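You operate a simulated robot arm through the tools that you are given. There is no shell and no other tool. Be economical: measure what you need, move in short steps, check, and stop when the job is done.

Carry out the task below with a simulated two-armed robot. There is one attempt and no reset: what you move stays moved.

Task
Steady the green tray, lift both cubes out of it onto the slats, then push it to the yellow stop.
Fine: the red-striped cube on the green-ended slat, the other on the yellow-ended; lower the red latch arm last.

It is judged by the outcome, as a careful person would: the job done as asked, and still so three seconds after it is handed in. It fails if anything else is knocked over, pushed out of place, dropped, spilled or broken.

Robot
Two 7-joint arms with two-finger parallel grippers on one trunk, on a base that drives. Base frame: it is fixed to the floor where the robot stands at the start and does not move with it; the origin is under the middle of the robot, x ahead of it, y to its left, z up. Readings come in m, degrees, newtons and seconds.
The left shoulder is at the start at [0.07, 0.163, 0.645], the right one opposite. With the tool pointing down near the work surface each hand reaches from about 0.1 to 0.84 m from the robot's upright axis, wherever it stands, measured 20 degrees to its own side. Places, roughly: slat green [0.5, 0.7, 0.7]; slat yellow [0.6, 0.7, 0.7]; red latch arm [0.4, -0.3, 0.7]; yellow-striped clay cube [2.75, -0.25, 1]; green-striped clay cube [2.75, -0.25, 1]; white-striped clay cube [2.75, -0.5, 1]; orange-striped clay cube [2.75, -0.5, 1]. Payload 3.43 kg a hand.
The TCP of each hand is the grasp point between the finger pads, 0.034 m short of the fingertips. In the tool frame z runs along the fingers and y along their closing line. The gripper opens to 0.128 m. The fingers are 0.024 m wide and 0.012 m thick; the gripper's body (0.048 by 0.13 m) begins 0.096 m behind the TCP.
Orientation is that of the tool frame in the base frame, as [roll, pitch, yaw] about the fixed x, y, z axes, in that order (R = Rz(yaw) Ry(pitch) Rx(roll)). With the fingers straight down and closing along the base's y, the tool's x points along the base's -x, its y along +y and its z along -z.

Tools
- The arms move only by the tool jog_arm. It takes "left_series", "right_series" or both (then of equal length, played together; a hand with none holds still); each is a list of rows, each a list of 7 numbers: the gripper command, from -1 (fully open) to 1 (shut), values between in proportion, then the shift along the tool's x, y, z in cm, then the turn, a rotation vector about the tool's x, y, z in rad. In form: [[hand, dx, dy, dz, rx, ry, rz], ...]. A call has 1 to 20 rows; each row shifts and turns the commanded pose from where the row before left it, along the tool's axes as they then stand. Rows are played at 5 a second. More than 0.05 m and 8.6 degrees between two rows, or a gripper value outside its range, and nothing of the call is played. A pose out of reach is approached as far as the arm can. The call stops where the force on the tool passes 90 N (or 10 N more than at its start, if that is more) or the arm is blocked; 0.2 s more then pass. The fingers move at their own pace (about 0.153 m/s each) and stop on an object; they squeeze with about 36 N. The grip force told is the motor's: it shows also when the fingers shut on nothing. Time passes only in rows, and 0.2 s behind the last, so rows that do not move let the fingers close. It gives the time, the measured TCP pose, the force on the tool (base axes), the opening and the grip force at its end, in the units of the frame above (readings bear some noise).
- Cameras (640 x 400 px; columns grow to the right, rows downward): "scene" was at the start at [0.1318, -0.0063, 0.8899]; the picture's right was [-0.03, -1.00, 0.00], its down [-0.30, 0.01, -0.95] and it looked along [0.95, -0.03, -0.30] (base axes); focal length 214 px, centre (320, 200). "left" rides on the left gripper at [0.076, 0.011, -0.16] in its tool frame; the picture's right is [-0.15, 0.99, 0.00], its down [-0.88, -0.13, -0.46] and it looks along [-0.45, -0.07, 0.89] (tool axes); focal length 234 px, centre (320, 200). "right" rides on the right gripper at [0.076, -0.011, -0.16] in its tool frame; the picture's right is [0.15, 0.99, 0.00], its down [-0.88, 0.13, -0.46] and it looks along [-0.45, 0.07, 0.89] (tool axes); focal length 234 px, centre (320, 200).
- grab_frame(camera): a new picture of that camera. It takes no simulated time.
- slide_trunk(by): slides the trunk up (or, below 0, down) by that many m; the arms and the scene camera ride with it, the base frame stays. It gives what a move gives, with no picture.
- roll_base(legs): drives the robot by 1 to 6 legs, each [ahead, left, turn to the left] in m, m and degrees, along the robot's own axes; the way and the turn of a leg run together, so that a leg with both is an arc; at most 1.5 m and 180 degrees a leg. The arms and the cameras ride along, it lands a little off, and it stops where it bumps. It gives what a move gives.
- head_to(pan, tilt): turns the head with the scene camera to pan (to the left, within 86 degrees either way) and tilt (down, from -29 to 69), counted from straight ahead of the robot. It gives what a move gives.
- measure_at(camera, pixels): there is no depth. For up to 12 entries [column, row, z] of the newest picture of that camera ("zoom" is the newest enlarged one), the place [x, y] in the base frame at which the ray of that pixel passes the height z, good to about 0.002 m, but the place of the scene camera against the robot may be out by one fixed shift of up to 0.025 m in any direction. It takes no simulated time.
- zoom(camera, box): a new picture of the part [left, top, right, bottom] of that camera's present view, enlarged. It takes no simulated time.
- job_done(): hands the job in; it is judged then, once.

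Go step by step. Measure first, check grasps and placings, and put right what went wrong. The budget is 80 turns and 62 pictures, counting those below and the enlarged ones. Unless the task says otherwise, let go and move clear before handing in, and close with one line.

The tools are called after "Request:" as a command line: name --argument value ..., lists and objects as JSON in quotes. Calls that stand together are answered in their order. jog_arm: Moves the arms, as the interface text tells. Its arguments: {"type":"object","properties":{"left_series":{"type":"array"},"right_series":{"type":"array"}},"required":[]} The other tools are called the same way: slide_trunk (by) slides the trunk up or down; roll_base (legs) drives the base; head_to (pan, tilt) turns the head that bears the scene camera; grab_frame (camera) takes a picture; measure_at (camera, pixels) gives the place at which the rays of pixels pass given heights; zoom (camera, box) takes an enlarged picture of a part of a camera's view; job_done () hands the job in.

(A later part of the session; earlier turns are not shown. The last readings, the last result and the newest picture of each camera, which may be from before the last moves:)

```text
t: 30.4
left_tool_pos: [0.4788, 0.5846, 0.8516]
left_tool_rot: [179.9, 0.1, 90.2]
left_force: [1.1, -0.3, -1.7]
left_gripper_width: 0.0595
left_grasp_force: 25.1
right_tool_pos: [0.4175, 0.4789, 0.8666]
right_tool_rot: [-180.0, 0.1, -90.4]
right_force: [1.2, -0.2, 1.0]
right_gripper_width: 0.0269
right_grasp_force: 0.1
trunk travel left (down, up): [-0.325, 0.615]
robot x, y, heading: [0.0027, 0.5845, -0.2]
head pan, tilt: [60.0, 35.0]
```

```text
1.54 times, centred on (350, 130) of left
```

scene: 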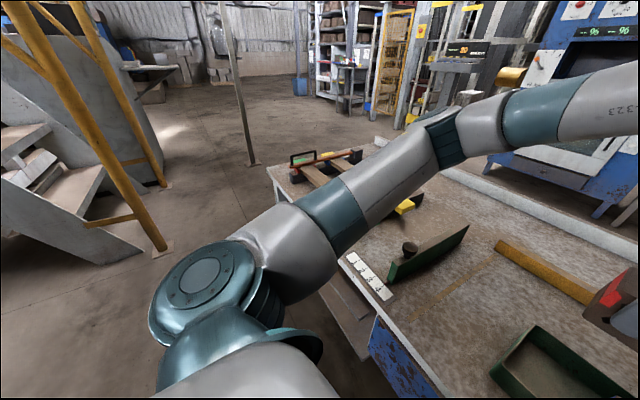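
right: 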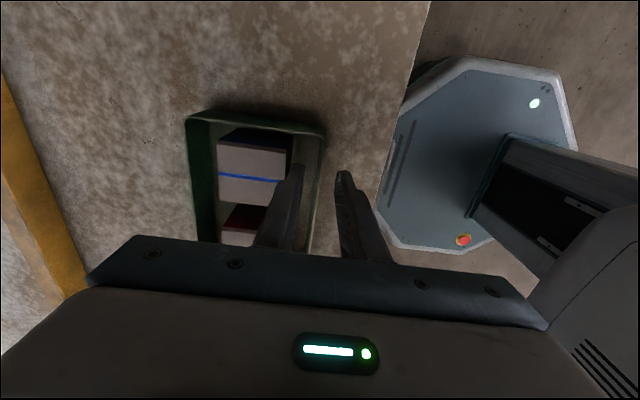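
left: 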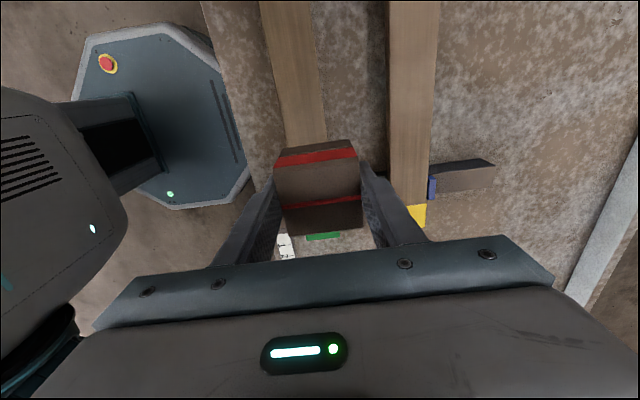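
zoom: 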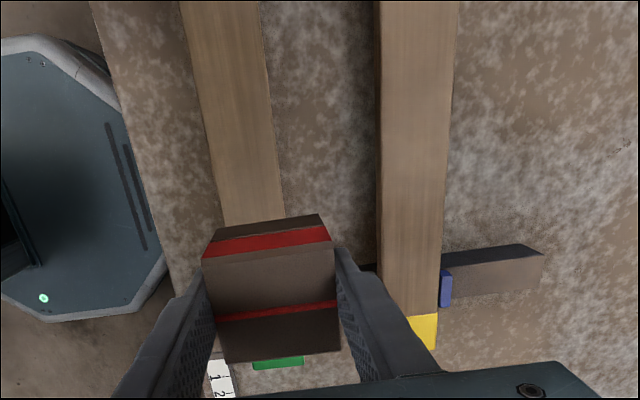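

Green slat centre x≈0.460, yellow ≈0.615. I shift the cube over the green slat, move the right hand away, and lower the trunk 0.1.

Request:
jog_arm --left_series '[[1, 0, -1.9, 0, 0, 0, 0], [1, 0, 0, 0, 0, 0, 0], [1, 0, 0, 0, 0, 0, 0]]' --right_series '[[0.58, 4, 0, 0, 0, 0, 0], [0.58, 3, 0, 0, 0, 0, 0], [0.58, 0, 0, 0, 0, 0, 0]]'

Request:
slide_trunk --by -0.1

Request:
zoom --camera "left" --box '[220, 0, 480, 260]'

```text
t: 31.2
left_tool_pos: [0.4614, 0.5834, 0.8496]
left_tool_rot: [179.8, 0.1, 90.3]
left_force: [-0.4, 0.6, -1.9]
left_gripper_width: 0.0598
left_grasp_force: 25.0
right_tool_pos: [0.4128, 0.4102, 0.8648]
right_tool_rot: [-179.9, 0.2, -90.6]
right_force: [0.3, 0.2, -0.5]
right_gripper_width: 0.0268
right_grasp_force: 0.1
right hand out of reach, approached as far as the arm can: row 2
trunk travel left (down, up): [-0.325, 0.615]
robot x, y, heading: [0.0019, 0.5745, -0.1]
head pan, tilt: [60.0, 35.0]
```

```text
t: 32.5
left_tool_pos: [0.46, 0.5828, 0.7504]
left_tool_rot: [179.9, 0.1, 90.3]
left_force: [-0.4, 1.0, -2.2]
left_gripper_width: 0.0595
left_grasp_force: 25.0
right_tool_pos: [0.4117, 0.4095, 0.7657]
right_tool_rot: [-180.0, 0.1, -90.6]
right_force: [-0.7, -0.4, 0.4]
right_gripper_width: 0.027
right_grasp_force: 0.0
trunk travel left (down, up): [-0.225, 0.715]
robot x, y, heading: [0.0017, 0.5803, -0.5]
head pan, tilt: [60.0, 35.0]
```

```text
1.54 times, centred on (350, 130) of left
```

zoom: 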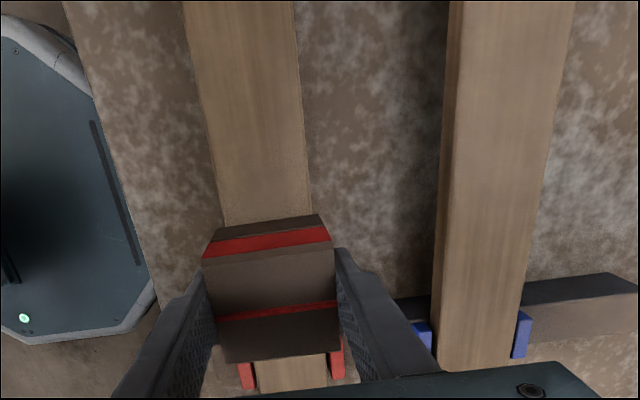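

Request:
measure_at --camera "zoom" --pixels '[[200, 100, 0.65], [303, 100, 0.65], [222, 220, 0.65], [312, 210, 0.65], [257, 385, 0.65], [327, 365, 0.65], [447, 150, 0.65], [558, 150, 0.65], [436, 300, 0.65], [525, 300, 0.65]]'

Request:
jog_arm --left_series '[[1, 0, 0, 2, 0, 0, 0], [1, 0, 0, 1, 0, 0, 0], [1, 0, 0, 0, 0, 0, 0]]'

Request:
zoom --camera "left" --box '[220, 0, 480, 260]'

```text
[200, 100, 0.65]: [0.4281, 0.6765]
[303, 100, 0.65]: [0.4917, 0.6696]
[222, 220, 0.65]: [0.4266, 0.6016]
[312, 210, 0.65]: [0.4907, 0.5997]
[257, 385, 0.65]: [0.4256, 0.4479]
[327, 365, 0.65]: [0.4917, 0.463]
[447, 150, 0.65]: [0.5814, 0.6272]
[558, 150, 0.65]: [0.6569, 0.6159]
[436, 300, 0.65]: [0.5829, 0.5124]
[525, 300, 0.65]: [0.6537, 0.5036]
```

```text
t: 33.3
left_tool_pos: [0.462, 0.5821, 0.7205]
left_tool_rot: [179.8, 0.0, 90.2]
left_force: [2.9, 0.7, 11.6]
left_gripper_width: 0.0595
left_grasp_force: 24.9
right_tool_pos: [0.4122, 0.4099, 0.7655]
right_tool_rot: [-180.0, 0.1, -90.6]
right_force: [-0.8, 0.7, 0.0]
right_gripper_width: 0.027
right_grasp_force: 0.1
trunk travel left (down, up): [-0.225, 0.715]
robot x, y, heading: [0.0042, 0.5859, -0.0]
head pan, tilt: [60.0, 35.0]
```

```text
1.54 times, centred on (350, 130) of left
```

zoom: 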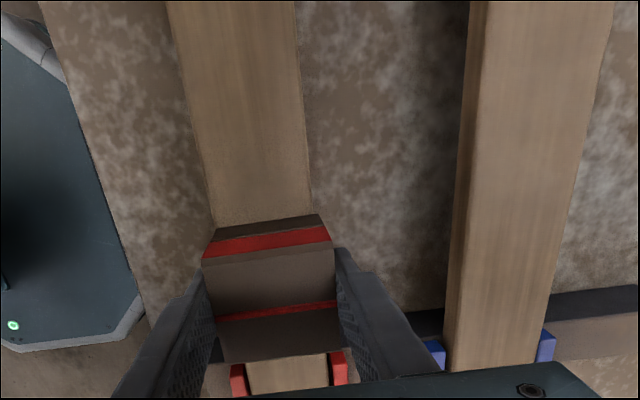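

Contact at z 0.7205 (+12 N): the cube is seated on the green slat. I open a little and withdraw upward.

Request:
jog_arm --left_series '[[0.0, 0, 0, -0.1, 0, 0, 0], [-0.22, 0, 0, 0, 0, 0, 0], [-0.22, 0, 0, 0, 0, 0, 0], [-0.22, 0, 0, -3, 0, 0, 0], [-0.22, 0, 0, -3, 0, 0, 0], [-0.22, 0, 0, -2, 0, 0, 0], [-0.22, 0, 0, 0, 0, 0, 0]]'

Request:
grab_frame --camera "left"

```text
t: 34.9
left_tool_pos: [0.4606, 0.5824, 0.8029]
left_tool_rot: [180.0, 0.2, 90.2]
left_force: [0.3, 0.6, 0.8]
left_gripper_width: 0.0779
left_grasp_force: 0.0
right_tool_pos: [0.4119, 0.4103, 0.7661]
right_tool_rot: [-179.8, 0.2, -90.6]
right_force: [-0.3, -0.6, 1.1]
right_gripper_width: 0.027
right_grasp_force: 0.0
trunk travel left (down, up): [-0.225, 0.715]
robot x, y, heading: [0.0022, 0.5829, -0.4]
head pan, tilt: [60.0, 35.0]
```

```text
27 pictures are left
```

left: 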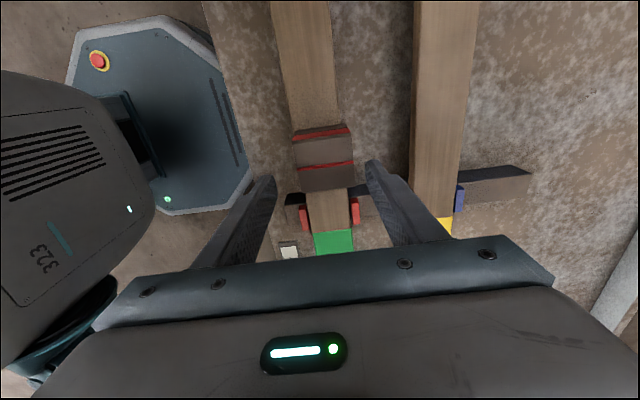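

The red cube stands on the green slat. I raise the trunk and drive back right by 0.62 m to put the blue cube symmetric to the right hand.

Request:
slide_trunk --by 0.1

Request:
roll_base --legs '[[0, -0.31, 0], [0, -0.31, 0]]'

Request:
grab_frame --camera "left"

Request:
grab_frame --camera "right"

```text
t: 36.2
left_tool_pos: [0.4605, 0.5836, 0.9019]
left_tool_rot: [179.9, 0.1, 90.1]
left_force: [0.8, -0.1, 0.6]
left_gripper_width: 0.078
left_grasp_force: 0.0
right_tool_pos: [0.4121, 0.4103, 0.8654]
right_tool_rot: [-179.9, 0.1, -90.5]
right_force: [0.8, -0.1, 0.8]
right_gripper_width: 0.0268
right_grasp_force: 0.0
trunk travel left (down, up): [-0.325, 0.615]
robot x, y, heading: [-0.0049, 0.5797, -0.4]
head pan, tilt: [60.0, 35.0]
```

```text
t: 40.0
left_tool_pos: [0.453, -0.0385, 0.9024]
left_tool_rot: [180.0, 0.1, 89.3]
left_force: [0.1, 0.2, 0.7]
left_gripper_width: 0.078
left_grasp_force: 0.0
right_tool_pos: [0.4031, -0.2101, 0.8648]
right_tool_rot: [-179.8, 0.3, -91.7]
right_force: [0.3, 0.1, 1.0]
right_gripper_width: 0.027
right_grasp_force: 0.1
trunk travel left (down, up): [-0.325, 0.615]
robot x, y, heading: [-0.0063, -0.0354, -1.2]
head pan, tilt: [60.0, 35.0]
```

```text
26 pictures are left
```

left: 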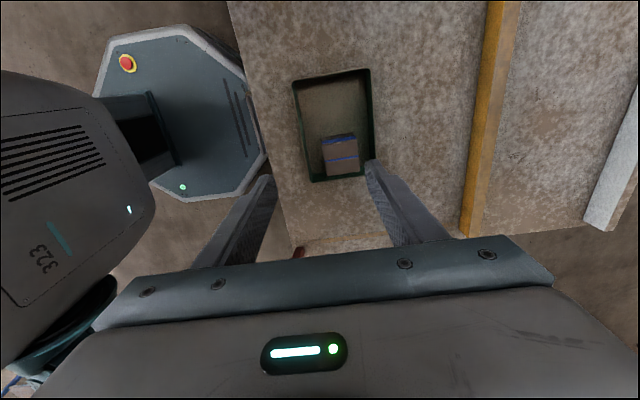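

```text
25 pictures are left
```

right: 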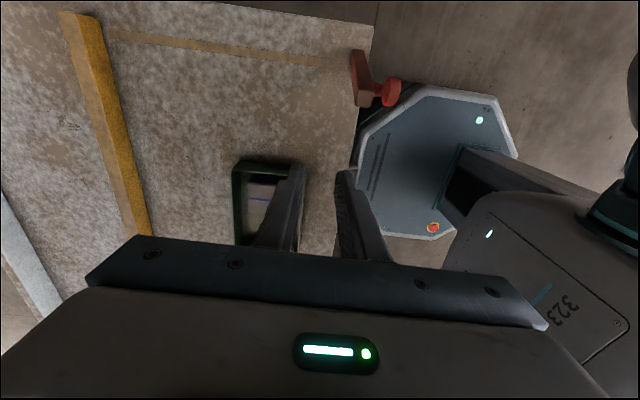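

Request:
measure_at --camera "left" --pixels '[[292, 80, 0.657], [313, 182, 0.657], [370, 69, 0.657], [374, 160, 0.657], [323, 144, 0.665], [357, 139, 0.665], [326, 177, 0.665], [359, 172, 0.665]]'

Request:
jog_arm --left_series '[[0.55, 3, -2.9, 0, 0, 0, -0.013], [0.55, 2.6, 0, 3, 0, 0, 0], [0.55, 0, 0, 0, 0, 0, 0]]' --right_series '[[-0.22, -4, -2.5, 0, 0, 0, -0.03], [-0.22, -4, -3, 0, 0, 0, 0], [-0.22, -4, -2.3, 0, 0, 0, 0]]'

Request:
slide_trunk --by -0.1

Request:
zoom --camera "left" --box '[220, 60, 460, 260]'

Request:
zoom --camera "right" --box '[180, 60, 420, 260]'

```text
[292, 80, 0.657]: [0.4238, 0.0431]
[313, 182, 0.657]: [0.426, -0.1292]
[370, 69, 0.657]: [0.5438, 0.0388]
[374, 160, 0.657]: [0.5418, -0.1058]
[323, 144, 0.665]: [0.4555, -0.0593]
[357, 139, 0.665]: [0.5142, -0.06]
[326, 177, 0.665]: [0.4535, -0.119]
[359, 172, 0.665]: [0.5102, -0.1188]
```

```text
t: 40.8
left_tool_pos: [0.4246, 0.0206, 0.8735]
left_tool_rot: [179.9, 0.3, 90.0]
left_force: [0.5, -0.5, -0.4]
left_gripper_width: 0.029
left_grasp_force: 0.0
right_tool_pos: [0.4552, -0.0799, 0.8599]
right_tool_rot: [-179.8, 0.3, -90.2]
right_force: [-1.0, -0.3, 0.5]
right_gripper_width: 0.0776
right_grasp_force: 0.1
right hand out of reach, approached as far as the arm can: row 1, 2, 3
trunk travel left (down, up): [-0.325, 0.615]
robot x, y, heading: [-0.0061, -0.0333, -1.1]
head pan, tilt: [60.0, 35.0]
```

```text
t: 42.1
left_tool_pos: [0.4231, 0.0204, 0.7725]
left_tool_rot: [179.9, 0.1, 90.1]
left_force: [0.9, 0.3, -0.1]
left_gripper_width: 0.0288
left_grasp_force: 0.0
right_tool_pos: [0.4541, -0.0793, 0.7611]
right_tool_rot: [-179.7, 0.3, -90.1]
right_force: [-0.6, 0.5, 0.3]
right_gripper_width: 0.0781
right_grasp_force: 0.2
trunk travel left (down, up): [-0.225, 0.715]
robot x, y, heading: [-0.007, -0.0329, -1.3]
head pan, tilt: [60.0, 35.0]
```

```text
2.00 times, centred on (340, 160) of left
```

zoom: 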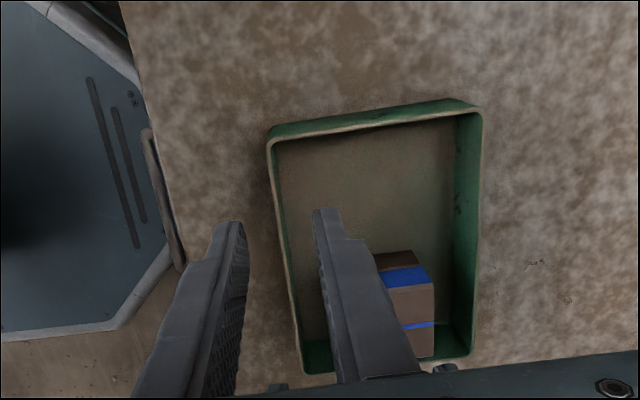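

```text
2.00 times, centred on (300, 160) of right
```

zoom: 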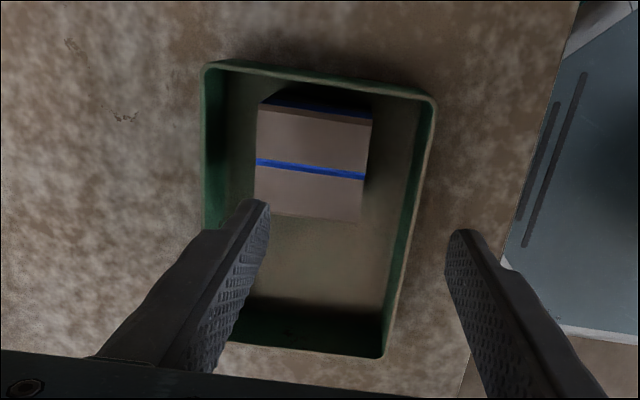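

Request:
measure_at --camera "zoom" --pixels '[[257, 108, 0.667], [373, 120, 0.667], [254, 208, 0.667], [360, 223, 0.667], [436, 104, 0.657], [431, 104, 0.657], [203, 68, 0.657], [409, 240, 0.657]]'

Request:
measure_at --camera "left" --pixels '[[358, 130, 0.657], [360, 160, 0.657], [362, 190, 0.657], [364, 200, 0.657]]'

```text
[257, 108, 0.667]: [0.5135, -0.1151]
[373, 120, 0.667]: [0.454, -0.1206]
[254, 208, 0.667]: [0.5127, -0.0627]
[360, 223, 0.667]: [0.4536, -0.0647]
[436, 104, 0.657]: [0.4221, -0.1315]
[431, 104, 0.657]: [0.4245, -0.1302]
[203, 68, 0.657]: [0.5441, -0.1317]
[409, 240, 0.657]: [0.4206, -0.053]
```

```text
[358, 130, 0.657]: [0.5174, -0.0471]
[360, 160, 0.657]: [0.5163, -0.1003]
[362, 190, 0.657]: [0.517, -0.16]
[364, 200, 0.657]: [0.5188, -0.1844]
```

Left fingers straddle the near wall (x≈0.423). I lower left to z≈0.65 and close, then align the right hand over the blue cube (0.4835, −0.091).

Request:
jog_arm --left_series '[[0.55, 0, 0, 4, 0, 0, 0], [0.55, 0, 0, 4, 0, 0, 0], [0.55, 0, 0, 3, 0, 0, 0], [0.55, 0, 0, 1.2, 0, 0, 0], [1, 0, 0, 0, 0, 0, 0], [1, 0, 0, 0, 0, 0, 0], [1, 0, 0, 0, 0, 0, 0]]' --right_series '[[-0.22, 1.2, -1.5, 0, 0, 0, 0], [-0.22, 0, -1.4, 0, 0, 0, 0], [-0.22, 0, 0, 2, 0, 0, 0], [-0.22, 0, 0, 0, 0, 0, 0], [-0.22, 0, 0, 0, 0, 0, 0], [-0.22, 0, 0, 0, 0, 0, 0], [-0.22, 0, 0, 0, 0, 0, 0]]'

Request:
zoom --camera "right" --box '[180, 60, 420, 260]'

```text
t: 43.7
left_tool_pos: [0.4257, 0.0177, 0.6655]
left_tool_rot: [178.1, 0.0, 90.1]
left_force: [2.7, 6.5, 22.8]
left_gripper_width: 0.0025
left_grasp_force: 36.0
right_tool_pos: [0.4552, -0.0858, 0.7377]
right_tool_rot: [-179.5, 0.5, -90.1]
right_force: [-1.0, -0.8, 0.4]
right_gripper_width: 0.078
right_grasp_force: 0.1
right hand out of reach, approached as far as the arm can: row 1, 2
trunk travel left (down, up): [-0.225, 0.715]
robot x, y, heading: [-0.0047, -0.0306, -1.2]
head pan, tilt: [60.0, 35.0]
```

```text
2.00 times, centred on (300, 160) of right
```

zoom: 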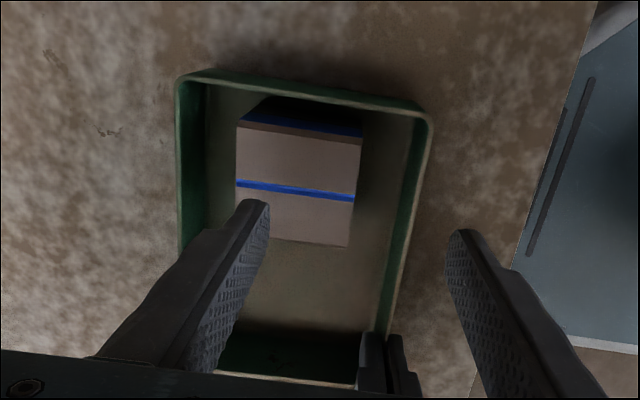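

Left holds the wall at z 0.6655 but with a 23 N residual, so I regrip a bit higher without strain, then move the right hand forward and lower.

Request:
jog_arm --left_series '[[0.55, 0, 0, 0, 0, 0, 0], [0.55, 0, 0, -1.2, 0, 0, 0], [0.55, 0, 0, 0, 0, 0, 0], [1, 0, 0, 0, 0, 0, 0], [1, 0, 0, 0, 0, 0, 0], [1, 0, 0, 0, 0, 0, 0]]' --right_series '[[-0.22, 0.5, 0, 0, 0, 0, 0], [-0.22, 0, -1.5, 0, 0, 0, 0], [-0.22, 0, -1.3, 0, 0, 0, 0], [-0.22, 0, 0, 0, 0, 0, 0], [-0.22, 0, 0, 0, 0, 0, 0], [-0.22, 0, 0, 0, 0, 0, 0]]'

Request:
zoom --camera "right" --box '[180, 60, 420, 260]'

```text
t: 45.1
left_tool_pos: [0.4217, 0.0186, 0.6671]
left_tool_rot: [179.5, 0.0, 90.1]
left_force: [0.7, -1.4, 0.0]
left_gripper_width: 0.0025
left_grasp_force: 35.8
right_tool_pos: [0.4583, -0.0846, 0.734]
right_tool_rot: [-179.6, 0.2, -90.2]
right_force: [0.9, 0.5, 0.4]
right_gripper_width: 0.078
right_grasp_force: 0.0
right hand out of reach, approached as far as the arm can: row 2, 3
trunk travel left (down, up): [-0.225, 0.715]
robot x, y, heading: [-0.0041, -0.0317, -1.0]
head pan, tilt: [60.0, 35.0]
```

```text
2.00 times, centred on (300, 160) of right
```

zoom: 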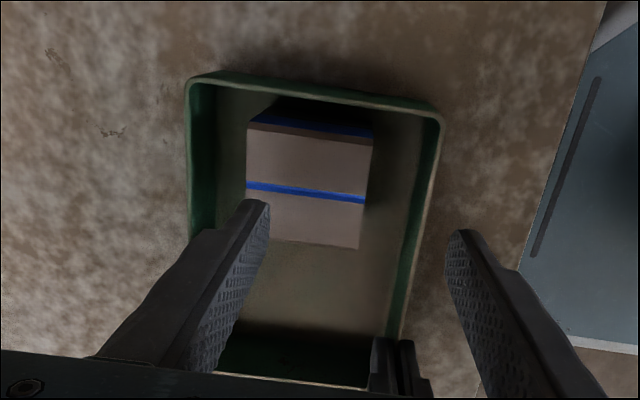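

The right arm lacks reach this far to its side. I release, lift the left, drive the base 6 cm right and square the heading, so the blue cube lies straight ahead.

Request:
jog_arm --left_series '[[0.55, 0, 0, 0, 0, 0, 0], [0.55, 0, 0, -4, 0, 0, 0], [0.55, 0, 0, -4, 0, 0, 0], [0.55, 0, 0, 0, 0, 0, 0]]'

Request:
roll_base --legs '[[0, -0.065, 1.1]]'

Request:
jog_arm --left_series '[[0.55, 3, 0, 0, 0, 0, 0], [0.55, 3, 0, 0, 0, 0, 0], [0.55, 0, 0, 0, 0, 0, 0], [0.55, 0, 0, 0, 0, 0, 0]]' --right_series '[[-0.22, -3, 0, 0, 0, 0, 0], [-0.22, -3, -1, 0, 0, 0, 0], [-0.22, 0, -1.5, 0, 0, 0, 0], [-0.22, 0, 0, 0, 0, 0, 0]]'

Request:
zoom --camera "right" --box '[180, 60, 420, 260]'

Request:
zoom --camera "left" --box '[220, 60, 460, 260]'

```text
t: 46.1
left_tool_pos: [0.4221, 0.0183, 0.7447]
left_tool_rot: [180.0, 0.1, 90.1]
left_force: [0.7, 0.5, -0.3]
left_gripper_width: 0.0288
left_grasp_force: 0.0
right_tool_pos: [0.4615, -0.0836, 0.7311]
right_tool_rot: [-179.8, 0.2, -90.2]
right_force: [0.4, -0.2, 0.2]
right_gripper_width: 0.0781
right_grasp_force: 0.0
trunk travel left (down, up): [-0.225, 0.715]
robot x, y, heading: [-0.0017, -0.0328, -1.3]
head pan, tilt: [60.0, 35.0]
```

```text
t: 47.1
left_tool_pos: [0.4219, -0.0383, 0.7445]
left_tool_rot: [179.8, 0.2, 91.1]
left_force: [-0.7, -0.7, 0.1]
left_gripper_width: 0.0291
left_grasp_force: 0.1
right_tool_pos: [0.4606, -0.1403, 0.7316]
right_tool_rot: [-179.8, 0.2, -89.2]
right_force: [0.6, -0.1, -0.4]
right_gripper_width: 0.0779
right_grasp_force: 0.2
trunk travel left (down, up): [-0.225, 0.715]
robot x, y, heading: [-0.0066, -0.0942, -0.0]
head pan, tilt: [60.0, 35.0]
```

```text
t: 48.1
left_tool_pos: [0.421, 0.0232, 0.7436]
left_tool_rot: [179.9, 0.0, 91.1]
left_force: [0.3, 0.5, -0.1]
left_gripper_width: 0.0285
left_grasp_force: 0.0
right_tool_pos: [0.4711, -0.0781, 0.7322]
right_tool_rot: [-179.8, 0.2, -89.3]
right_force: [-0.1, -0.3, 0.2]
right_gripper_width: 0.078
right_grasp_force: 0.1
right hand out of reach, approached as far as the arm can: row 3
trunk travel left (down, up): [-0.225, 0.715]
robot x, y, heading: [-0.0076, -0.0997, -0.0]
head pan, tilt: [60.0, 35.0]
```

```text
2.00 times, centred on (300, 160) of right
```

zoom: 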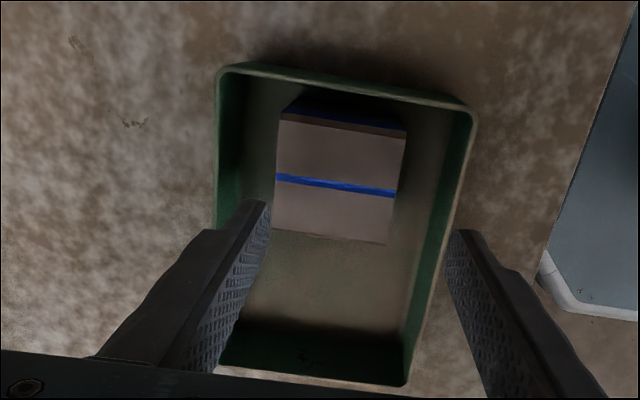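

```text
2.00 times, centred on (340, 160) of left
```

zoom: 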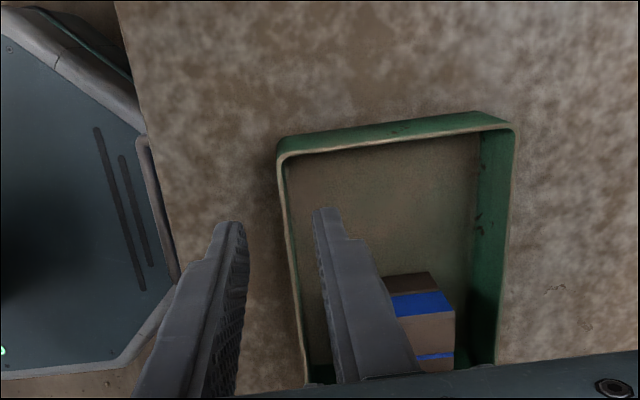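

Request:
jog_arm --left_series '[[0.55, 0, 0, 3, 0, 0, 0], [0.55, 0, 0, 2.5, 0, 0, 0], [0.55, 0, 0, 2.3, 0, 0, 0], [1, 0, 0, 0, 0, 0, 0], [1, 0, 0, 0, 0, 0, 0], [1, 0, 0, 0, 0, 0, 0]]' --right_series '[[-0.22, 1.3, 0, 0, 0, 0, 0], [-0.22, 0, -1.2, 0, 0, 0, 0.012], [-0.22, 0, 0, 0, 0, 0, 0], [-0.22, 0, 0, 0, 0, 0, 0], [-0.22, 0, 0, 0, 0, 0, 0], [-0.22, 0, 0, 0, 0, 0, 0]]'

Request:
zoom --camera "right" --box '[180, 60, 420, 260]'

```text
t: 49.5
left_tool_pos: [0.4182, 0.0221, 0.6654]
left_tool_rot: [179.8, 0.2, 91.2]
left_force: [1.8, 1.3, 2.0]
left_gripper_width: 0.0027
left_grasp_force: 35.7
right_tool_pos: [0.4758, -0.0917, 0.7305]
right_tool_rot: [-179.8, 0.2, -90.1]
right_force: [0.0, -0.1, -0.5]
right_gripper_width: 0.0783
right_grasp_force: 0.1
right hand out of reach, approached as far as the arm can: row 2
trunk travel left (down, up): [-0.225, 0.715]
robot x, y, heading: [-0.0063, -0.0988, -0.0]
head pan, tilt: [60.0, 35.0]
```

```text
2.00 times, centred on (300, 160) of right
```

zoom: 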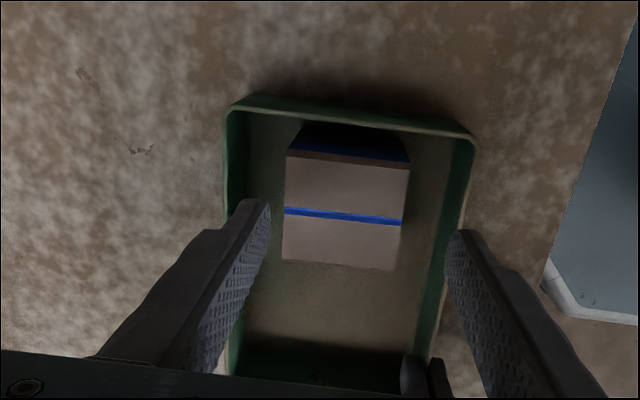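

Request:
measure_at --camera "zoom" --pixels '[[287, 152, 0.667], [410, 164, 0.667], [282, 258, 0.667], [396, 271, 0.667]]'

Request:
jog_arm --right_series '[[-0.22, 0, -0.3, 2, 0, 0, 0], [-0.22, 0, 0, 0, 0, 0, 0]]'

Request:
zoom --camera "right" --box '[180, 60, 420, 260]'

```text
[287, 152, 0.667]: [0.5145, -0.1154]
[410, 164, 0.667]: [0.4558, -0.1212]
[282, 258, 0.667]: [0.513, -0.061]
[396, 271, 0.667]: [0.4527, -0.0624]
```

```text
t: 50.1
left_tool_pos: [0.4178, 0.0223, 0.6667]
left_tool_rot: [179.9, 0.1, 91.1]
left_force: [0.8, 1.5, 1.7]
left_gripper_width: 0.0025
left_grasp_force: 35.6
right_tool_pos: [0.4774, -0.0904, 0.7104]
right_tool_rot: [-179.9, 0.3, -90.0]
right_force: [-0.1, 0.0, -0.2]
right_gripper_width: 0.0781
right_grasp_force: 0.0
trunk travel left (down, up): [-0.225, 0.715]
robot x, y, heading: [-0.0078, -0.0933, -0.2]
head pan, tilt: [60.0, 35.0]
```

```text
2.00 times, centred on (300, 160) of right
```

zoom: 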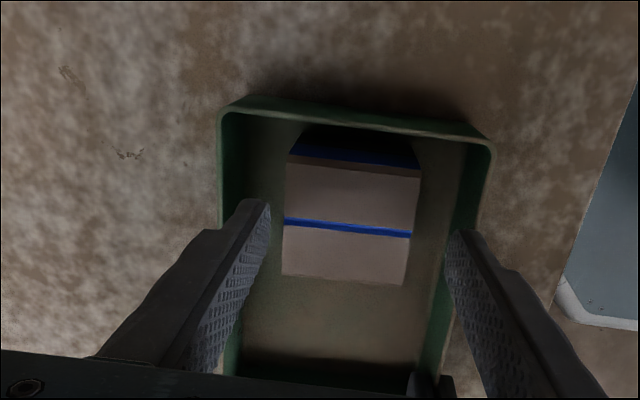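

Still 5 mm short in x (cube centre 0.484); I correct and lower to z≈0.66.

Request:
jog_arm --right_series '[[-0.22, 0, -0.55, 0, 0, 0, 0], [-0.22, 0, 0, 2, 0, 0, 0], [-0.22, 0, 0, 2, 0, 0, 0], [-0.22, 0, 0, 1.1, 0, 0, 0], [-0.22, 0, 0, 0, 0, 0, 0]]'

Request:
zoom --camera "right" --box '[180, 60, 420, 260]'

```text
t: 51.3
left_tool_pos: [0.4186, 0.0215, 0.6673]
left_tool_rot: [179.9, 0.1, 91.2]
left_force: [0.6, 1.3, 0.7]
left_gripper_width: 0.0027
left_grasp_force: 35.4
right_tool_pos: [0.4758, -0.0899, 0.6582]
right_tool_rot: [-179.8, 0.2, -90.0]
right_force: [-0.9, -1.1, 0.0]
right_gripper_width: 0.0777
right_grasp_force: 0.2
right hand out of reach, approached as far as the arm can: row 1
trunk travel left (down, up): [-0.225, 0.715]
robot x, y, heading: [-0.0047, -0.0949, -0.3]
head pan, tilt: [60.0, 35.0]
```

```text
2.00 times, centred on (300, 160) of right
```

zoom: 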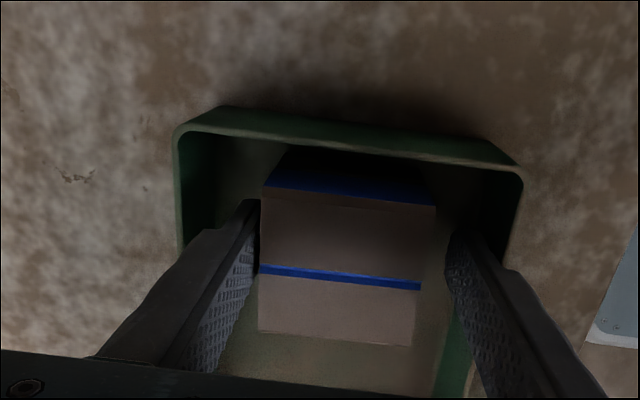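

The fingers straddle the cube inside the tray, slightly off centre; I nudge forward and close.

Request:
jog_arm --right_series '[[-0.22, 0, -0.5, 0, 0, 0, 0], [0.0, 0, 0, 0, 0, 0, 0], [0.3, 0, 0, 0, 0, 0, 0], [1, 0, 0, 0, 0, 0, 0], [1, 0, 0, 0, 0, 0, 0]]'

```text
t: 52.5
left_tool_pos: [0.4174, 0.0219, 0.6656]
left_tool_rot: [179.8, 0.1, 91.1]
left_force: [0.5, 0.2, -0.9]
left_gripper_width: 0.0026
left_grasp_force: 35.8
right_tool_pos: [0.4821, -0.091, 0.6582]
right_tool_rot: [-179.7, 0.2, -90.0]
right_force: [0.3, 0.4, 2.3]
right_gripper_width: 0.0593
right_grasp_force: 25.0
trunk travel left (down, up): [-0.225, 0.715]
robot x, y, heading: [-0.0067, -0.0945, -0.3]
head pan, tilt: [60.0, 35.0]
```

Gripped well at 0.0593. I lift, then release the tray with the left.

Request:
jog_arm --right_series '[[1, 0, 0, -1.5, 0, 0, 0], [1, 0, 0, -2, 0, 0, 0], [1, 0, 0, -2.5, 0, 0, 0], [1, 0, 0, -2.5, 0, 0, 0], [1, 0, 0, 0, 0, 0, 0]]'

Request:
jog_arm --left_series '[[0.55, 0, 0, 0, 0, 0, 0], [0.55, 0, 0, 0, 0, 0, 0], [0.55, 0, 0, -4, 0, 0, 0], [0.55, 0, 0, -4, 0, 0, 0], [0.55, 0, 0, -2, 0, 0, 0], [0.55, 0, 0, 0, 0, 0, 0]]'

Request:
slide_trunk --by 0.1

Request:
grab_frame --camera "right"

```text
t: 53.7
left_tool_pos: [0.4172, 0.0223, 0.6653]
left_tool_rot: [179.9, 0.1, 91.1]
left_force: [-1.4, 0.8, 0.3]
left_gripper_width: 0.0026
left_grasp_force: 36.3
right_tool_pos: [0.4741, -0.091, 0.743]
right_tool_rot: [-179.7, 0.2, -90.2]
right_force: [0.1, -0.4, -2.1]
right_gripper_width: 0.0593
right_grasp_force: 24.6
right hand out of reach, approached as far as the arm can: row 3, 4
trunk travel left (down, up): [-0.225, 0.715]
robot x, y, heading: [-0.0052, -0.0984, 0.0]
head pan, tilt: [60.0, 35.0]
```

```text
t: 55.1
left_tool_pos: [0.4175, 0.0228, 0.767]
left_tool_rot: [180.0, 0.1, 91.1]
left_force: [-0.4, -0.7, -0.1]
left_gripper_width: 0.0286
left_grasp_force: 0.0
right_tool_pos: [0.4736, -0.0901, 0.7437]
right_tool_rot: [-179.7, 0.2, -90.1]
right_force: [-0.2, -0.5, -1.8]
right_gripper_width: 0.0597
right_grasp_force: 24.8
trunk travel left (down, up): [-0.225, 0.715]
robot x, y, heading: [-0.0054, -0.0984, 0.1]
head pan, tilt: [60.0, 35.0]
```

```text
t: 56.4
left_tool_pos: [0.4183, 0.0242, 0.8664]
left_tool_rot: [179.9, 0.1, 91.1]
left_force: [-0.1, 0.3, -0.2]
left_gripper_width: 0.0289
left_grasp_force: 0.1
right_tool_pos: [0.4735, -0.0905, 0.8429]
right_tool_rot: [-179.8, 0.3, -90.2]
right_force: [0.1, 0.2, -0.7]
right_gripper_width: 0.0597
right_grasp_force: 25.0
trunk travel left (down, up): [-0.325, 0.615]
robot x, y, heading: [-0.0084, -0.0944, 0.1]
head pan, tilt: [60.0, 35.0]
```

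```text
15 pictures are left
```

right: 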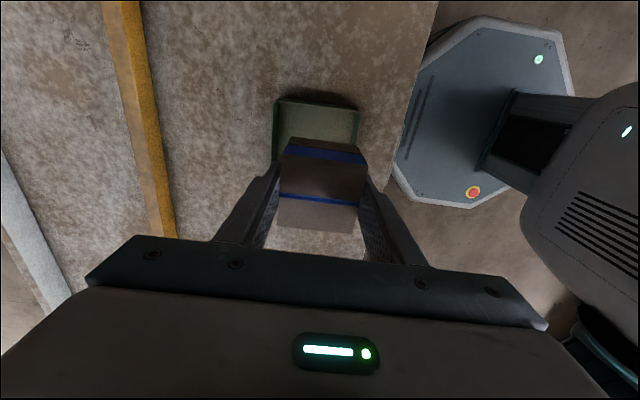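

Blue is held above the tray. For the farther yellow slat I need reach, so I move the left hand aside and turn both hands back to their neutral yaw.

Request:
jog_arm --left_series '[[0.55, 4, 0, 0, 0, 0, 0], [0.55, 4, 0, 0, 0, 0, 0], [0.55, 4, 0, 0, 0, 0, 0], [0.55, 0, 0, 0, 0, 0, -0.1428], [0.55, 0, 0, 0, 0, 0, -0.1428], [0.55, 0, 0, 0, 0, 0, -0.1428], [0.55, 0, 0, 0, 0, 0, -0.1428], [0.55, 0, 0, 0, 0, 0, -0.1428], [0.55, 0, 0, 0, 0, 0, -0.1428], [0.55, 0, 0, 0, 0, 0, -0.1428], [0.55, 0, 0, 0, 0, 0, -0.1428], [0.55, 0, 0, 0, 0, 0, -0.1428], [0.55, 0, 0, 0, 0, 0, -0.1428], [0.55, 0, 0, 0, 0, 0, -0.1428]]' --right_series '[[1, 0, 0, 0, 0, 0, 0], [1, 0, 0, 0, 0, 0, 0], [1, 0, 0, 0, 0, 0, 0], [1, 0, 0, 0, 0, 0, 0.1428], [1, 0, 0, 0, 0, 0, 0.1428], [1, 0, 0, 0, 0, 0, 0.1428], [1, 0, 0, 0, 0, 0, 0.1428], [1, 0, 0, 0, 0, 0, 0.1428], [1, 0, 0, 0, 0, 0, 0.1428], [1, 0, 0, 0, 0, 0, 0.1428], [1, 0, 0, 0, 0, 0, 0.1428], [1, 0, 0, 0, 0, 0, 0.1428], [1, 0, 0, 0, 0, 0, 0.1428], [1, 0, 0, 0, 0, 0, 0.1428]]'

Request:
roll_base --legs '[[0, 0.38, 0], [0, 0.36, 0]]'

```text
t: 59.4
left_tool_pos: [0.3754, 0.1123, 0.8563]
left_tool_rot: [-179.9, 0.2, -178.8]
left_force: [0.4, 0.5, 0.2]
left_gripper_width: 0.0285
left_grasp_force: 0.2
left hand out of reach, approached as far as the arm can: row 2, 3
right_tool_pos: [0.4748, -0.0882, 0.8445]
right_tool_rot: [179.8, 0.3, 179.7]
right_force: [0.0, 0.4, -1.5]
right_gripper_width: 0.0597
right_grasp_force: 25.1
trunk travel left (down, up): [-0.325, 0.615]
robot x, y, heading: [-0.0063, -0.0983, -0.1]
head pan, tilt: [60.0, 35.0]
```

```text
t: 63.8
left_tool_pos: [0.3779, 0.8615, 0.8565]
left_tool_rot: [-179.8, 0.2, -179.0]
left_force: [0.1, -0.6, 0.1]
left_gripper_width: 0.0289
left_grasp_force: 0.1
right_tool_pos: [0.4756, 0.6569, 0.8419]
right_tool_rot: [179.7, 0.2, 179.9]
right_force: [0.0, 0.3, -2.0]
right_gripper_width: 0.0595
right_grasp_force: 25.3
trunk travel left (down, up): [-0.325, 0.615]
robot x, y, heading: [-0.0096, 0.6517, -0.3]
head pan, tilt: [60.0, 35.0]
```

Now right hand to above the yellow slat at (0.614, 0.60), still high.

Request:
jog_arm --right_series '[[1, -4, -1.5, 0, 0, 0, 0], [1, -4, -1.5, 0, 0, 0, 0], [1, -4, -1.5, 0, 0, 0, 0], [1, -1.8, -1.2, 2, 0, 0, 0], [1, 0, 0, 0, 0, 0, 0]]'

Request:
grab_frame --camera "right"

```text
t: 65.0
left_tool_pos: [0.3773, 0.8601, 0.8582]
left_tool_rot: [-180.0, 0.1, -179.0]
left_force: [0.5, 0.4, 0.2]
left_gripper_width: 0.0289
left_grasp_force: 0.0
right_tool_pos: [0.6116, 0.5996, 0.8226]
right_tool_rot: [179.7, 0.3, 179.8]
right_force: [-0.3, -0.6, -1.5]
right_gripper_width: 0.0592
right_grasp_force: 25.5
trunk travel left (down, up): [-0.325, 0.615]
robot x, y, heading: [-0.0106, 0.6468, -0.3]
head pan, tilt: [60.0, 35.0]
```

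```text
14 pictures are left
```

right: 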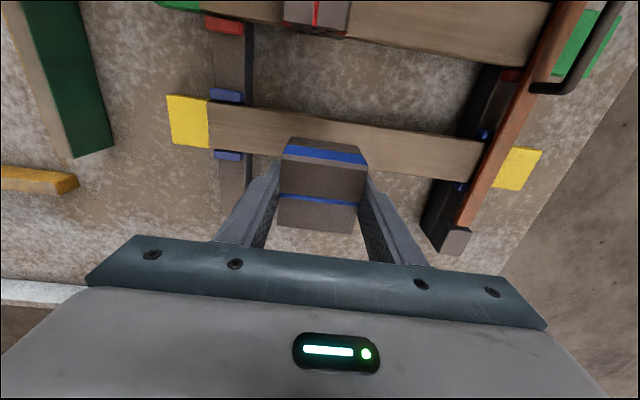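

Request:
measure_at --camera "right" --pixels '[[246, 106, 0.667], [242, 149, 0.667], [167, 95, 0.667], [175, 143, 0.667], [420, 129, 0.667], [420, 174, 0.667], [380, 124, 0.667], [380, 168, 0.667]]'

```text
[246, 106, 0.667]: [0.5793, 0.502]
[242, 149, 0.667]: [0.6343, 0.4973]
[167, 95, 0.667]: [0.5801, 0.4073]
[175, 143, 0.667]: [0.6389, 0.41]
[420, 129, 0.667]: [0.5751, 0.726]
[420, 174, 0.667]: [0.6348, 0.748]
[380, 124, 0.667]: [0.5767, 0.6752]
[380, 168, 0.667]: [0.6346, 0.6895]
```

Slat centre at x≈0.608. I shift 4 mm back and lower toward contact at z≈0.72.

Request:
jog_arm --right_series '[[1, 0.4, 0, 3, 0, 0, 0], [1, 0, 0, 3, 0, 0, 0], [1, 0, 0, 2.5, 0, 0, 0], [1, 0, 0, 1.2, 0, 0, 0], [1, 0, 0, 0, 0, 0, 0]]'

Request:
grab_frame --camera "right"

```text
t: 66.2
left_tool_pos: [0.3778, 0.8602, 0.8561]
left_tool_rot: [-179.9, 0.1, -179.0]
left_force: [0.8, 1.2, 0.3]
left_gripper_width: 0.0289
left_grasp_force: 0.1
right_tool_pos: [0.6105, 0.6006, 0.7272]
right_tool_rot: [179.9, 0.2, 179.8]
right_force: [-0.1, -0.5, -1.6]
right_gripper_width: 0.0597
right_grasp_force: 25.2
trunk travel left (down, up): [-0.325, 0.615]
robot x, y, heading: [-0.0081, 0.6524, -0.2]
head pan, tilt: [60.0, 35.0]
```

```text
13 pictures are left
```

right: 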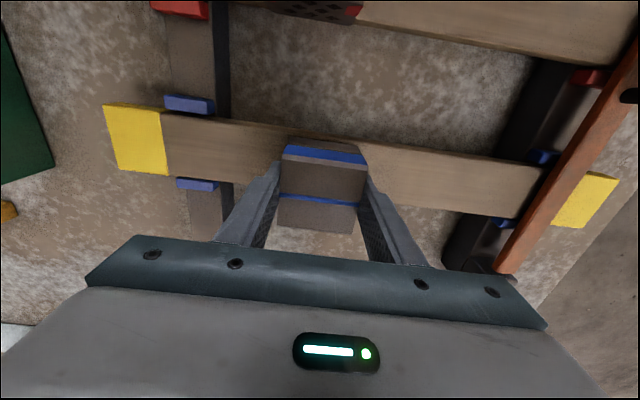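

Request:
jog_arm --right_series '[[1, 0.2, 0, 0.4, 0, 0, 0], [1, 0, 0, 0.3, 0, 0, 0], [1, 0, 0, 0.2, 0, 0, 0], [1, 0, 0, 0, 0, 0, 0]]'

```text
t: 67.2
left_tool_pos: [0.3755, 0.8607, 0.8575]
left_tool_rot: [-179.9, 0.2, -179.0]
left_force: [-0.3, -0.1, 0.1]
left_gripper_width: 0.029
left_grasp_force: 0.1
right_tool_pos: [0.6075, 0.6005, 0.7208]
right_tool_rot: [179.8, 0.5, 179.8]
right_force: [4.3, 0.8, 25.2]
right_gripper_width: 0.0599
right_grasp_force: 24.9
trunk travel left (down, up): [-0.325, 0.615]
robot x, y, heading: [-0.0054, 0.6553, -0.2]
head pan, tilt: [60.0, 35.0]
```

Seated (25 N at z 0.7208). I ease up 2 mm, open modestly, and withdraw.

Request:
jog_arm --right_series '[[1, 0, 0, -0.25, 0, 0, 0], [0.0, 0, 0, 0, 0, 0, 0], [-0.3, 0, 0, 0, 0, 0, 0], [-0.3, 0, 0, 0, 0, 0, 0], [-0.3, 0, 0, -3, 0, 0, 0], [-0.3, 0, 0, -4, 0, 0, 0], [-0.3, 0, 0, -4, 0, 0, 0], [-0.3, 0, 0, 0, 0, 0, 0]]'

Request:
grab_frame --camera "right"

```text
t: 69.0
left_tool_pos: [0.3781, 0.8601, 0.8554]
left_tool_rot: [-179.8, 0.2, -178.9]
left_force: [-0.2, -0.1, 1.2]
left_gripper_width: 0.0291
left_grasp_force: 0.1
right_tool_pos: [0.604, 0.6009, 0.8295]
right_tool_rot: [179.8, 0.2, 179.9]
right_force: [0.0, 0.1, -0.3]
right_gripper_width: 0.0832
right_grasp_force: 0.1
trunk travel left (down, up): [-0.325, 0.615]
robot x, y, heading: [-0.0066, 0.6495, -0.1]
head pan, tilt: [60.0, 35.0]
```

```text
12 pictures are left
```

right: 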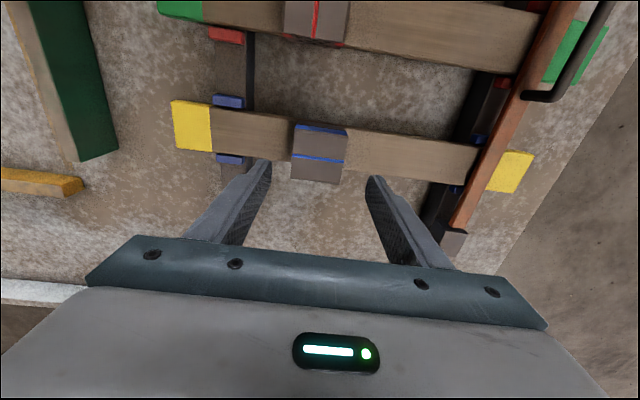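

Both cubes stand on their slats. I retract, drive back right 0.70 m, lower the trunk 0.1, and look at the tray and latch with the scene camera.

Request:
jog_arm --right_series '[[-0.88, 4.5, 0, 0, 0, 0, 0], [-0.88, 4.5, 0, 0, 0, 0, 0], [-0.88, 4.5, 0, 0, 0, 0, 0], [-0.88, 4.5, 0, 0, 0, 0, 0], [-0.88, 4.0, 0, 0, 0, 0, 0], [-0.88, 0, 0, 0, 0, 0, 0]]'

Request:
roll_base --legs '[[0, -0.35, 0], [0, -0.34, 0]]'

Request:
slide_trunk --by -0.1

Request:
head_to --pan -35 --tilt 50

Request:
grab_frame --camera "scene"

Request:
grab_frame --camera "right"

```text
t: 70.4
left_tool_pos: [0.3781, 0.8607, 0.8574]
left_tool_rot: [-179.9, 0.1, -178.9]
left_force: [-0.8, 0.0, -0.3]
left_gripper_width: 0.0289
left_grasp_force: 0.0
right_tool_pos: [0.385, 0.6001, 0.8286]
right_tool_rot: [179.8, 0.1, 179.7]
right_force: [0.2, -1.0, 0.2]
right_gripper_width: 0.1203
right_grasp_force: 0.0
trunk travel left (down, up): [-0.325, 0.615]
robot x, y, heading: [-0.0057, 0.6529, -0.1]
head pan, tilt: [60.0, 35.0]
```

```text
t: 74.5
left_tool_pos: [0.3763, 0.1742, 0.8567]
left_tool_rot: [-179.9, 0.1, -178.2]
left_force: [0.7, 0.3, 0.0]
left_gripper_width: 0.0291
left_grasp_force: 0.1
right_tool_pos: [0.389, -0.087, 0.828]
right_tool_rot: [179.7, 0.4, -179.4]
right_force: [-0.7, 0.2, 0.5]
right_gripper_width: 0.1202
right_grasp_force: 0.0
trunk travel left (down, up): [-0.325, 0.615]
robot x, y, heading: [-0.0056, -0.0391, 0.5]
head pan, tilt: [60.0, 35.0]
```

```text
t: 75.8
left_tool_pos: [0.3772, 0.1745, 0.7575]
left_tool_rot: [-180.0, 0.1, -178.3]
left_force: [-0.1, -0.1, 0.3]
left_gripper_width: 0.0289
left_grasp_force: 0.0
right_tool_pos: [0.3884, -0.0862, 0.7287]
right_tool_rot: [179.7, 0.2, -179.3]
right_force: [0.3, -0.5, -0.1]
right_gripper_width: 0.1201
right_grasp_force: 0.1
trunk travel left (down, up): [-0.225, 0.715]
robot x, y, heading: [-0.0042, -0.0404, 0.8]
head pan, tilt: [60.0, 35.0]
```

```text
t: 77.5
left_tool_pos: [0.376, 0.1741, 0.7569]
left_tool_rot: [-179.9, 0.2, -178.2]
left_force: [-0.6, 0.1, 0.4]
left_gripper_width: 0.029
left_grasp_force: 0.0
right_tool_pos: [0.3876, -0.0857, 0.7288]
right_tool_rot: [179.8, 0.3, -179.3]
right_force: [0.3, -0.4, 0.0]
right_gripper_width: 0.1201
right_grasp_force: 0.0
trunk travel left (down, up): [-0.225, 0.715]
robot x, y, heading: [-0.003, -0.043, 0.5]
head pan, tilt: [-35.0, 50.0]
```

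```text
11 pictures are left
```

scene: 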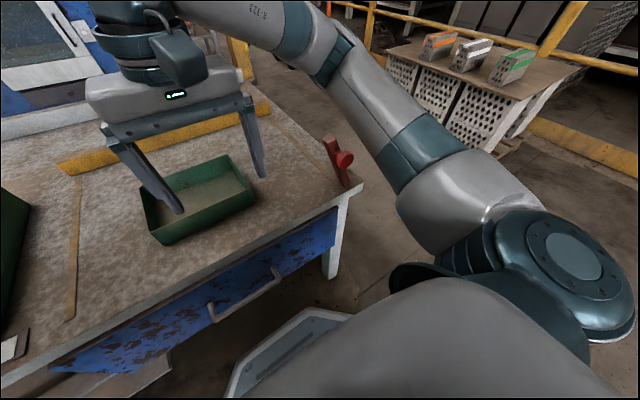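

```text
10 pictures are left
```

right: 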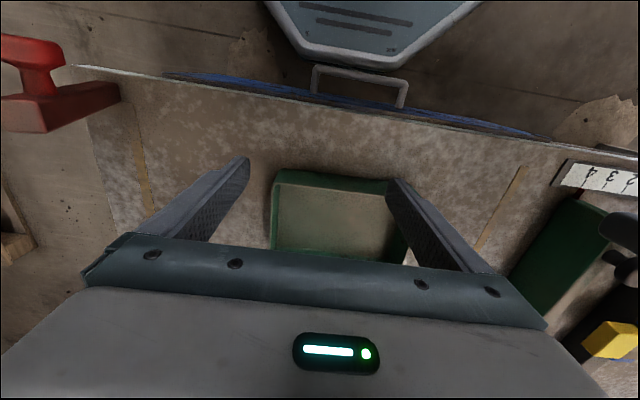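

The empty tray is at right-view (330,220), latch upright at (335,160) in the scene. I set the open fingers (two contact points) behind the tray's near wall, centred at y −0.044, and lower.

Request:
jog_arm --right_series '[[-0.88, 0.5, 4.2, 0, 0, 0, 0.012], [-0.88, 0, 0, 3, 0, 0, 0], [-0.88, 0, 0, 3, 0, 0, 0], [-0.88, 0, 0, 2.2, 0, 0, 0], [-0.88, 0, 0, 0, 0, 0, 0]]'

Request:
grab_frame --camera "scene"

```text
t: 78.7
left_tool_pos: [0.377, 0.1743, 0.7571]
left_tool_rot: [-180.0, 0.2, -178.3]
left_force: [0.7, -0.2, 0.4]
left_gripper_width: 0.0285
left_grasp_force: 0.1
right_tool_pos: [0.384, -0.0431, 0.6455]
right_tool_rot: [179.6, 0.3, 179.9]
right_force: [-0.2, -0.3, -0.4]
right_gripper_width: 0.1205
right_grasp_force: 0.0
trunk travel left (down, up): [-0.225, 0.715]
robot x, y, heading: [-0.0044, -0.0427, 0.5]
head pan, tilt: [-35.0, 50.0]
```

```text
9 pictures are left
```

scene: 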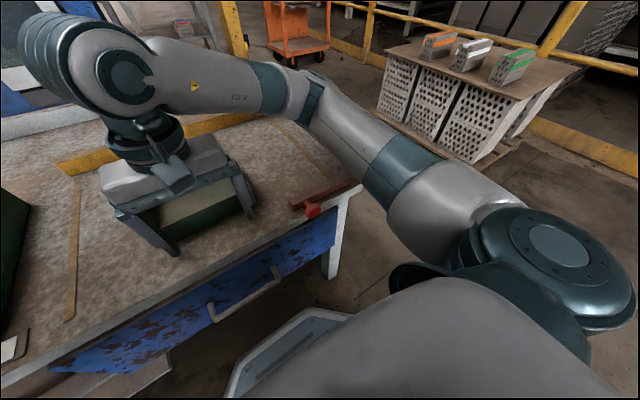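

The latch arm now lies flat at scene (318,198): my right forearm pressed it down too early while lowering. I back the hand up the same way and look, then will stand it up again before pushing the tray.

Request:
jog_arm --right_series '[[-0.88, 0, 0, -3, 0, 0, 0], [-0.88, 0, 0, -4, 0, 0, 0], [-0.88, 0, 0, -4, 0, 0, 0], [-0.88, 0, -4, -1, 0, 0, 0], [-0.88, 0, -4, 0, 0, 0, 0], [-0.88, 0, -4, 0, 0, 0, 0], [-0.88, 3, -3, 0, 0, 0, 0], [-0.88, 0, 0, 0, 0, 0, 0]]'

Request:
zoom --camera "right" --box '[120, 0, 440, 200]'

```text
t: 80.5
left_tool_pos: [0.3774, 0.1739, 0.7569]
left_tool_rot: [-179.9, 0.2, -178.2]
left_force: [0.0, 0.9, 0.4]
left_gripper_width: 0.0286
left_grasp_force: 0.1
right_tool_pos: [0.3488, -0.192, 0.7656]
right_tool_rot: [179.8, 0.3, 179.9]
right_force: [0.0, -0.1, 0.5]
right_gripper_width: 0.1204
right_grasp_force: 0.1
trunk travel left (down, up): [-0.225, 0.715]
robot x, y, heading: [-0.0023, -0.0405, 0.4]
head pan, tilt: [-35.0, 50.0]
```

```text
2.00 times, centred on (280, 100) of right
```

zoom: 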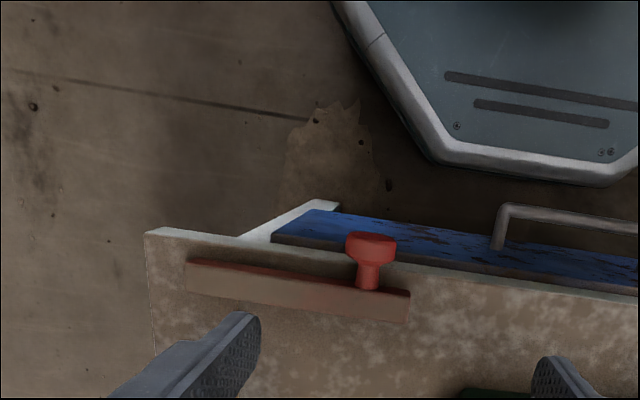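

Request:
measure_at --camera "zoom" --pixels '[[347, 250, 0.615], [394, 250, 0.615], [370, 238, 0.615], [370, 285, 0.615], [187, 268, 0.62], [190, 290, 0.62], [410, 295, 0.62], [405, 322, 0.62], [145, 235, 0.6], [357, 280, 0.615], [382, 283, 0.615]]'

Request:
zoom --camera "scene" --box '[220, 120, 400, 260]'

```text
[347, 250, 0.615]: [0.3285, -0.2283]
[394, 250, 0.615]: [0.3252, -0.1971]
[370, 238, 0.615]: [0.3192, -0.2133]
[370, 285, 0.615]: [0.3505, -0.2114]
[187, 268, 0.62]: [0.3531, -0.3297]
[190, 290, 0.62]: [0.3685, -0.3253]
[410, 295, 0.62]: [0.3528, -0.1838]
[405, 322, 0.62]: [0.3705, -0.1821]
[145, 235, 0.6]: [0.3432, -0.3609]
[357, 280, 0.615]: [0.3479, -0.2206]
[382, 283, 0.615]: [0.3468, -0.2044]
```

```text
2.86 times, centred on (310, 190) of scene
```

zoom: 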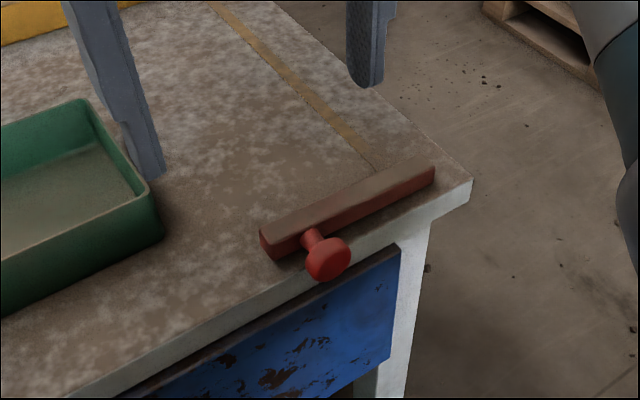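

The bar lies along y (pivot y≈−0.325, tip −0.183), its knob pointing at me at (0.323, −0.213, 0.612). I grip the knob head from above with fingers along y.

Request:
jog_arm --right_series '[[0.06, 2.6, -2.1, 0, 0, 0, 0], [0.06, 0, 0, 4, 0, 0, 0], [0.06, 0, 0, 4, 0, 0, 0], [0.06, 0, 0, 3, 0, 0, 0], [0.06, 0, 0, 1.7, 0, 0, 0], [0.06, 0, 0, 0, 0, 0, 0], [1, 0, 0, 0, 0, 0, 0], [1, 0, 0, 0, 0, 0, 0], [1, 0, 0, 0, 0, 0, 0]]'

```text
t: 82.5
left_tool_pos: [0.3763, 0.1735, 0.758]
left_tool_rot: [180.0, 0.2, -178.2]
left_force: [-0.1, 0.7, 0.2]
left_gripper_width: 0.0287
left_grasp_force: 0.1
right_tool_pos: [0.3381, -0.2135, 0.6476]
right_tool_rot: [180.0, 0.0, 180.0]
right_force: [-26.4, -23.4, -3.2]
right_gripper_width: 0.0312
right_grasp_force: 45.3
right hand out of reach, approached as far as the arm can: row 4, 5
trunk travel left (down, up): [-0.225, 0.715]
robot x, y, heading: [-0.0039, -0.0421, 0.7]
head pan, tilt: [-35.0, 50.0]
```

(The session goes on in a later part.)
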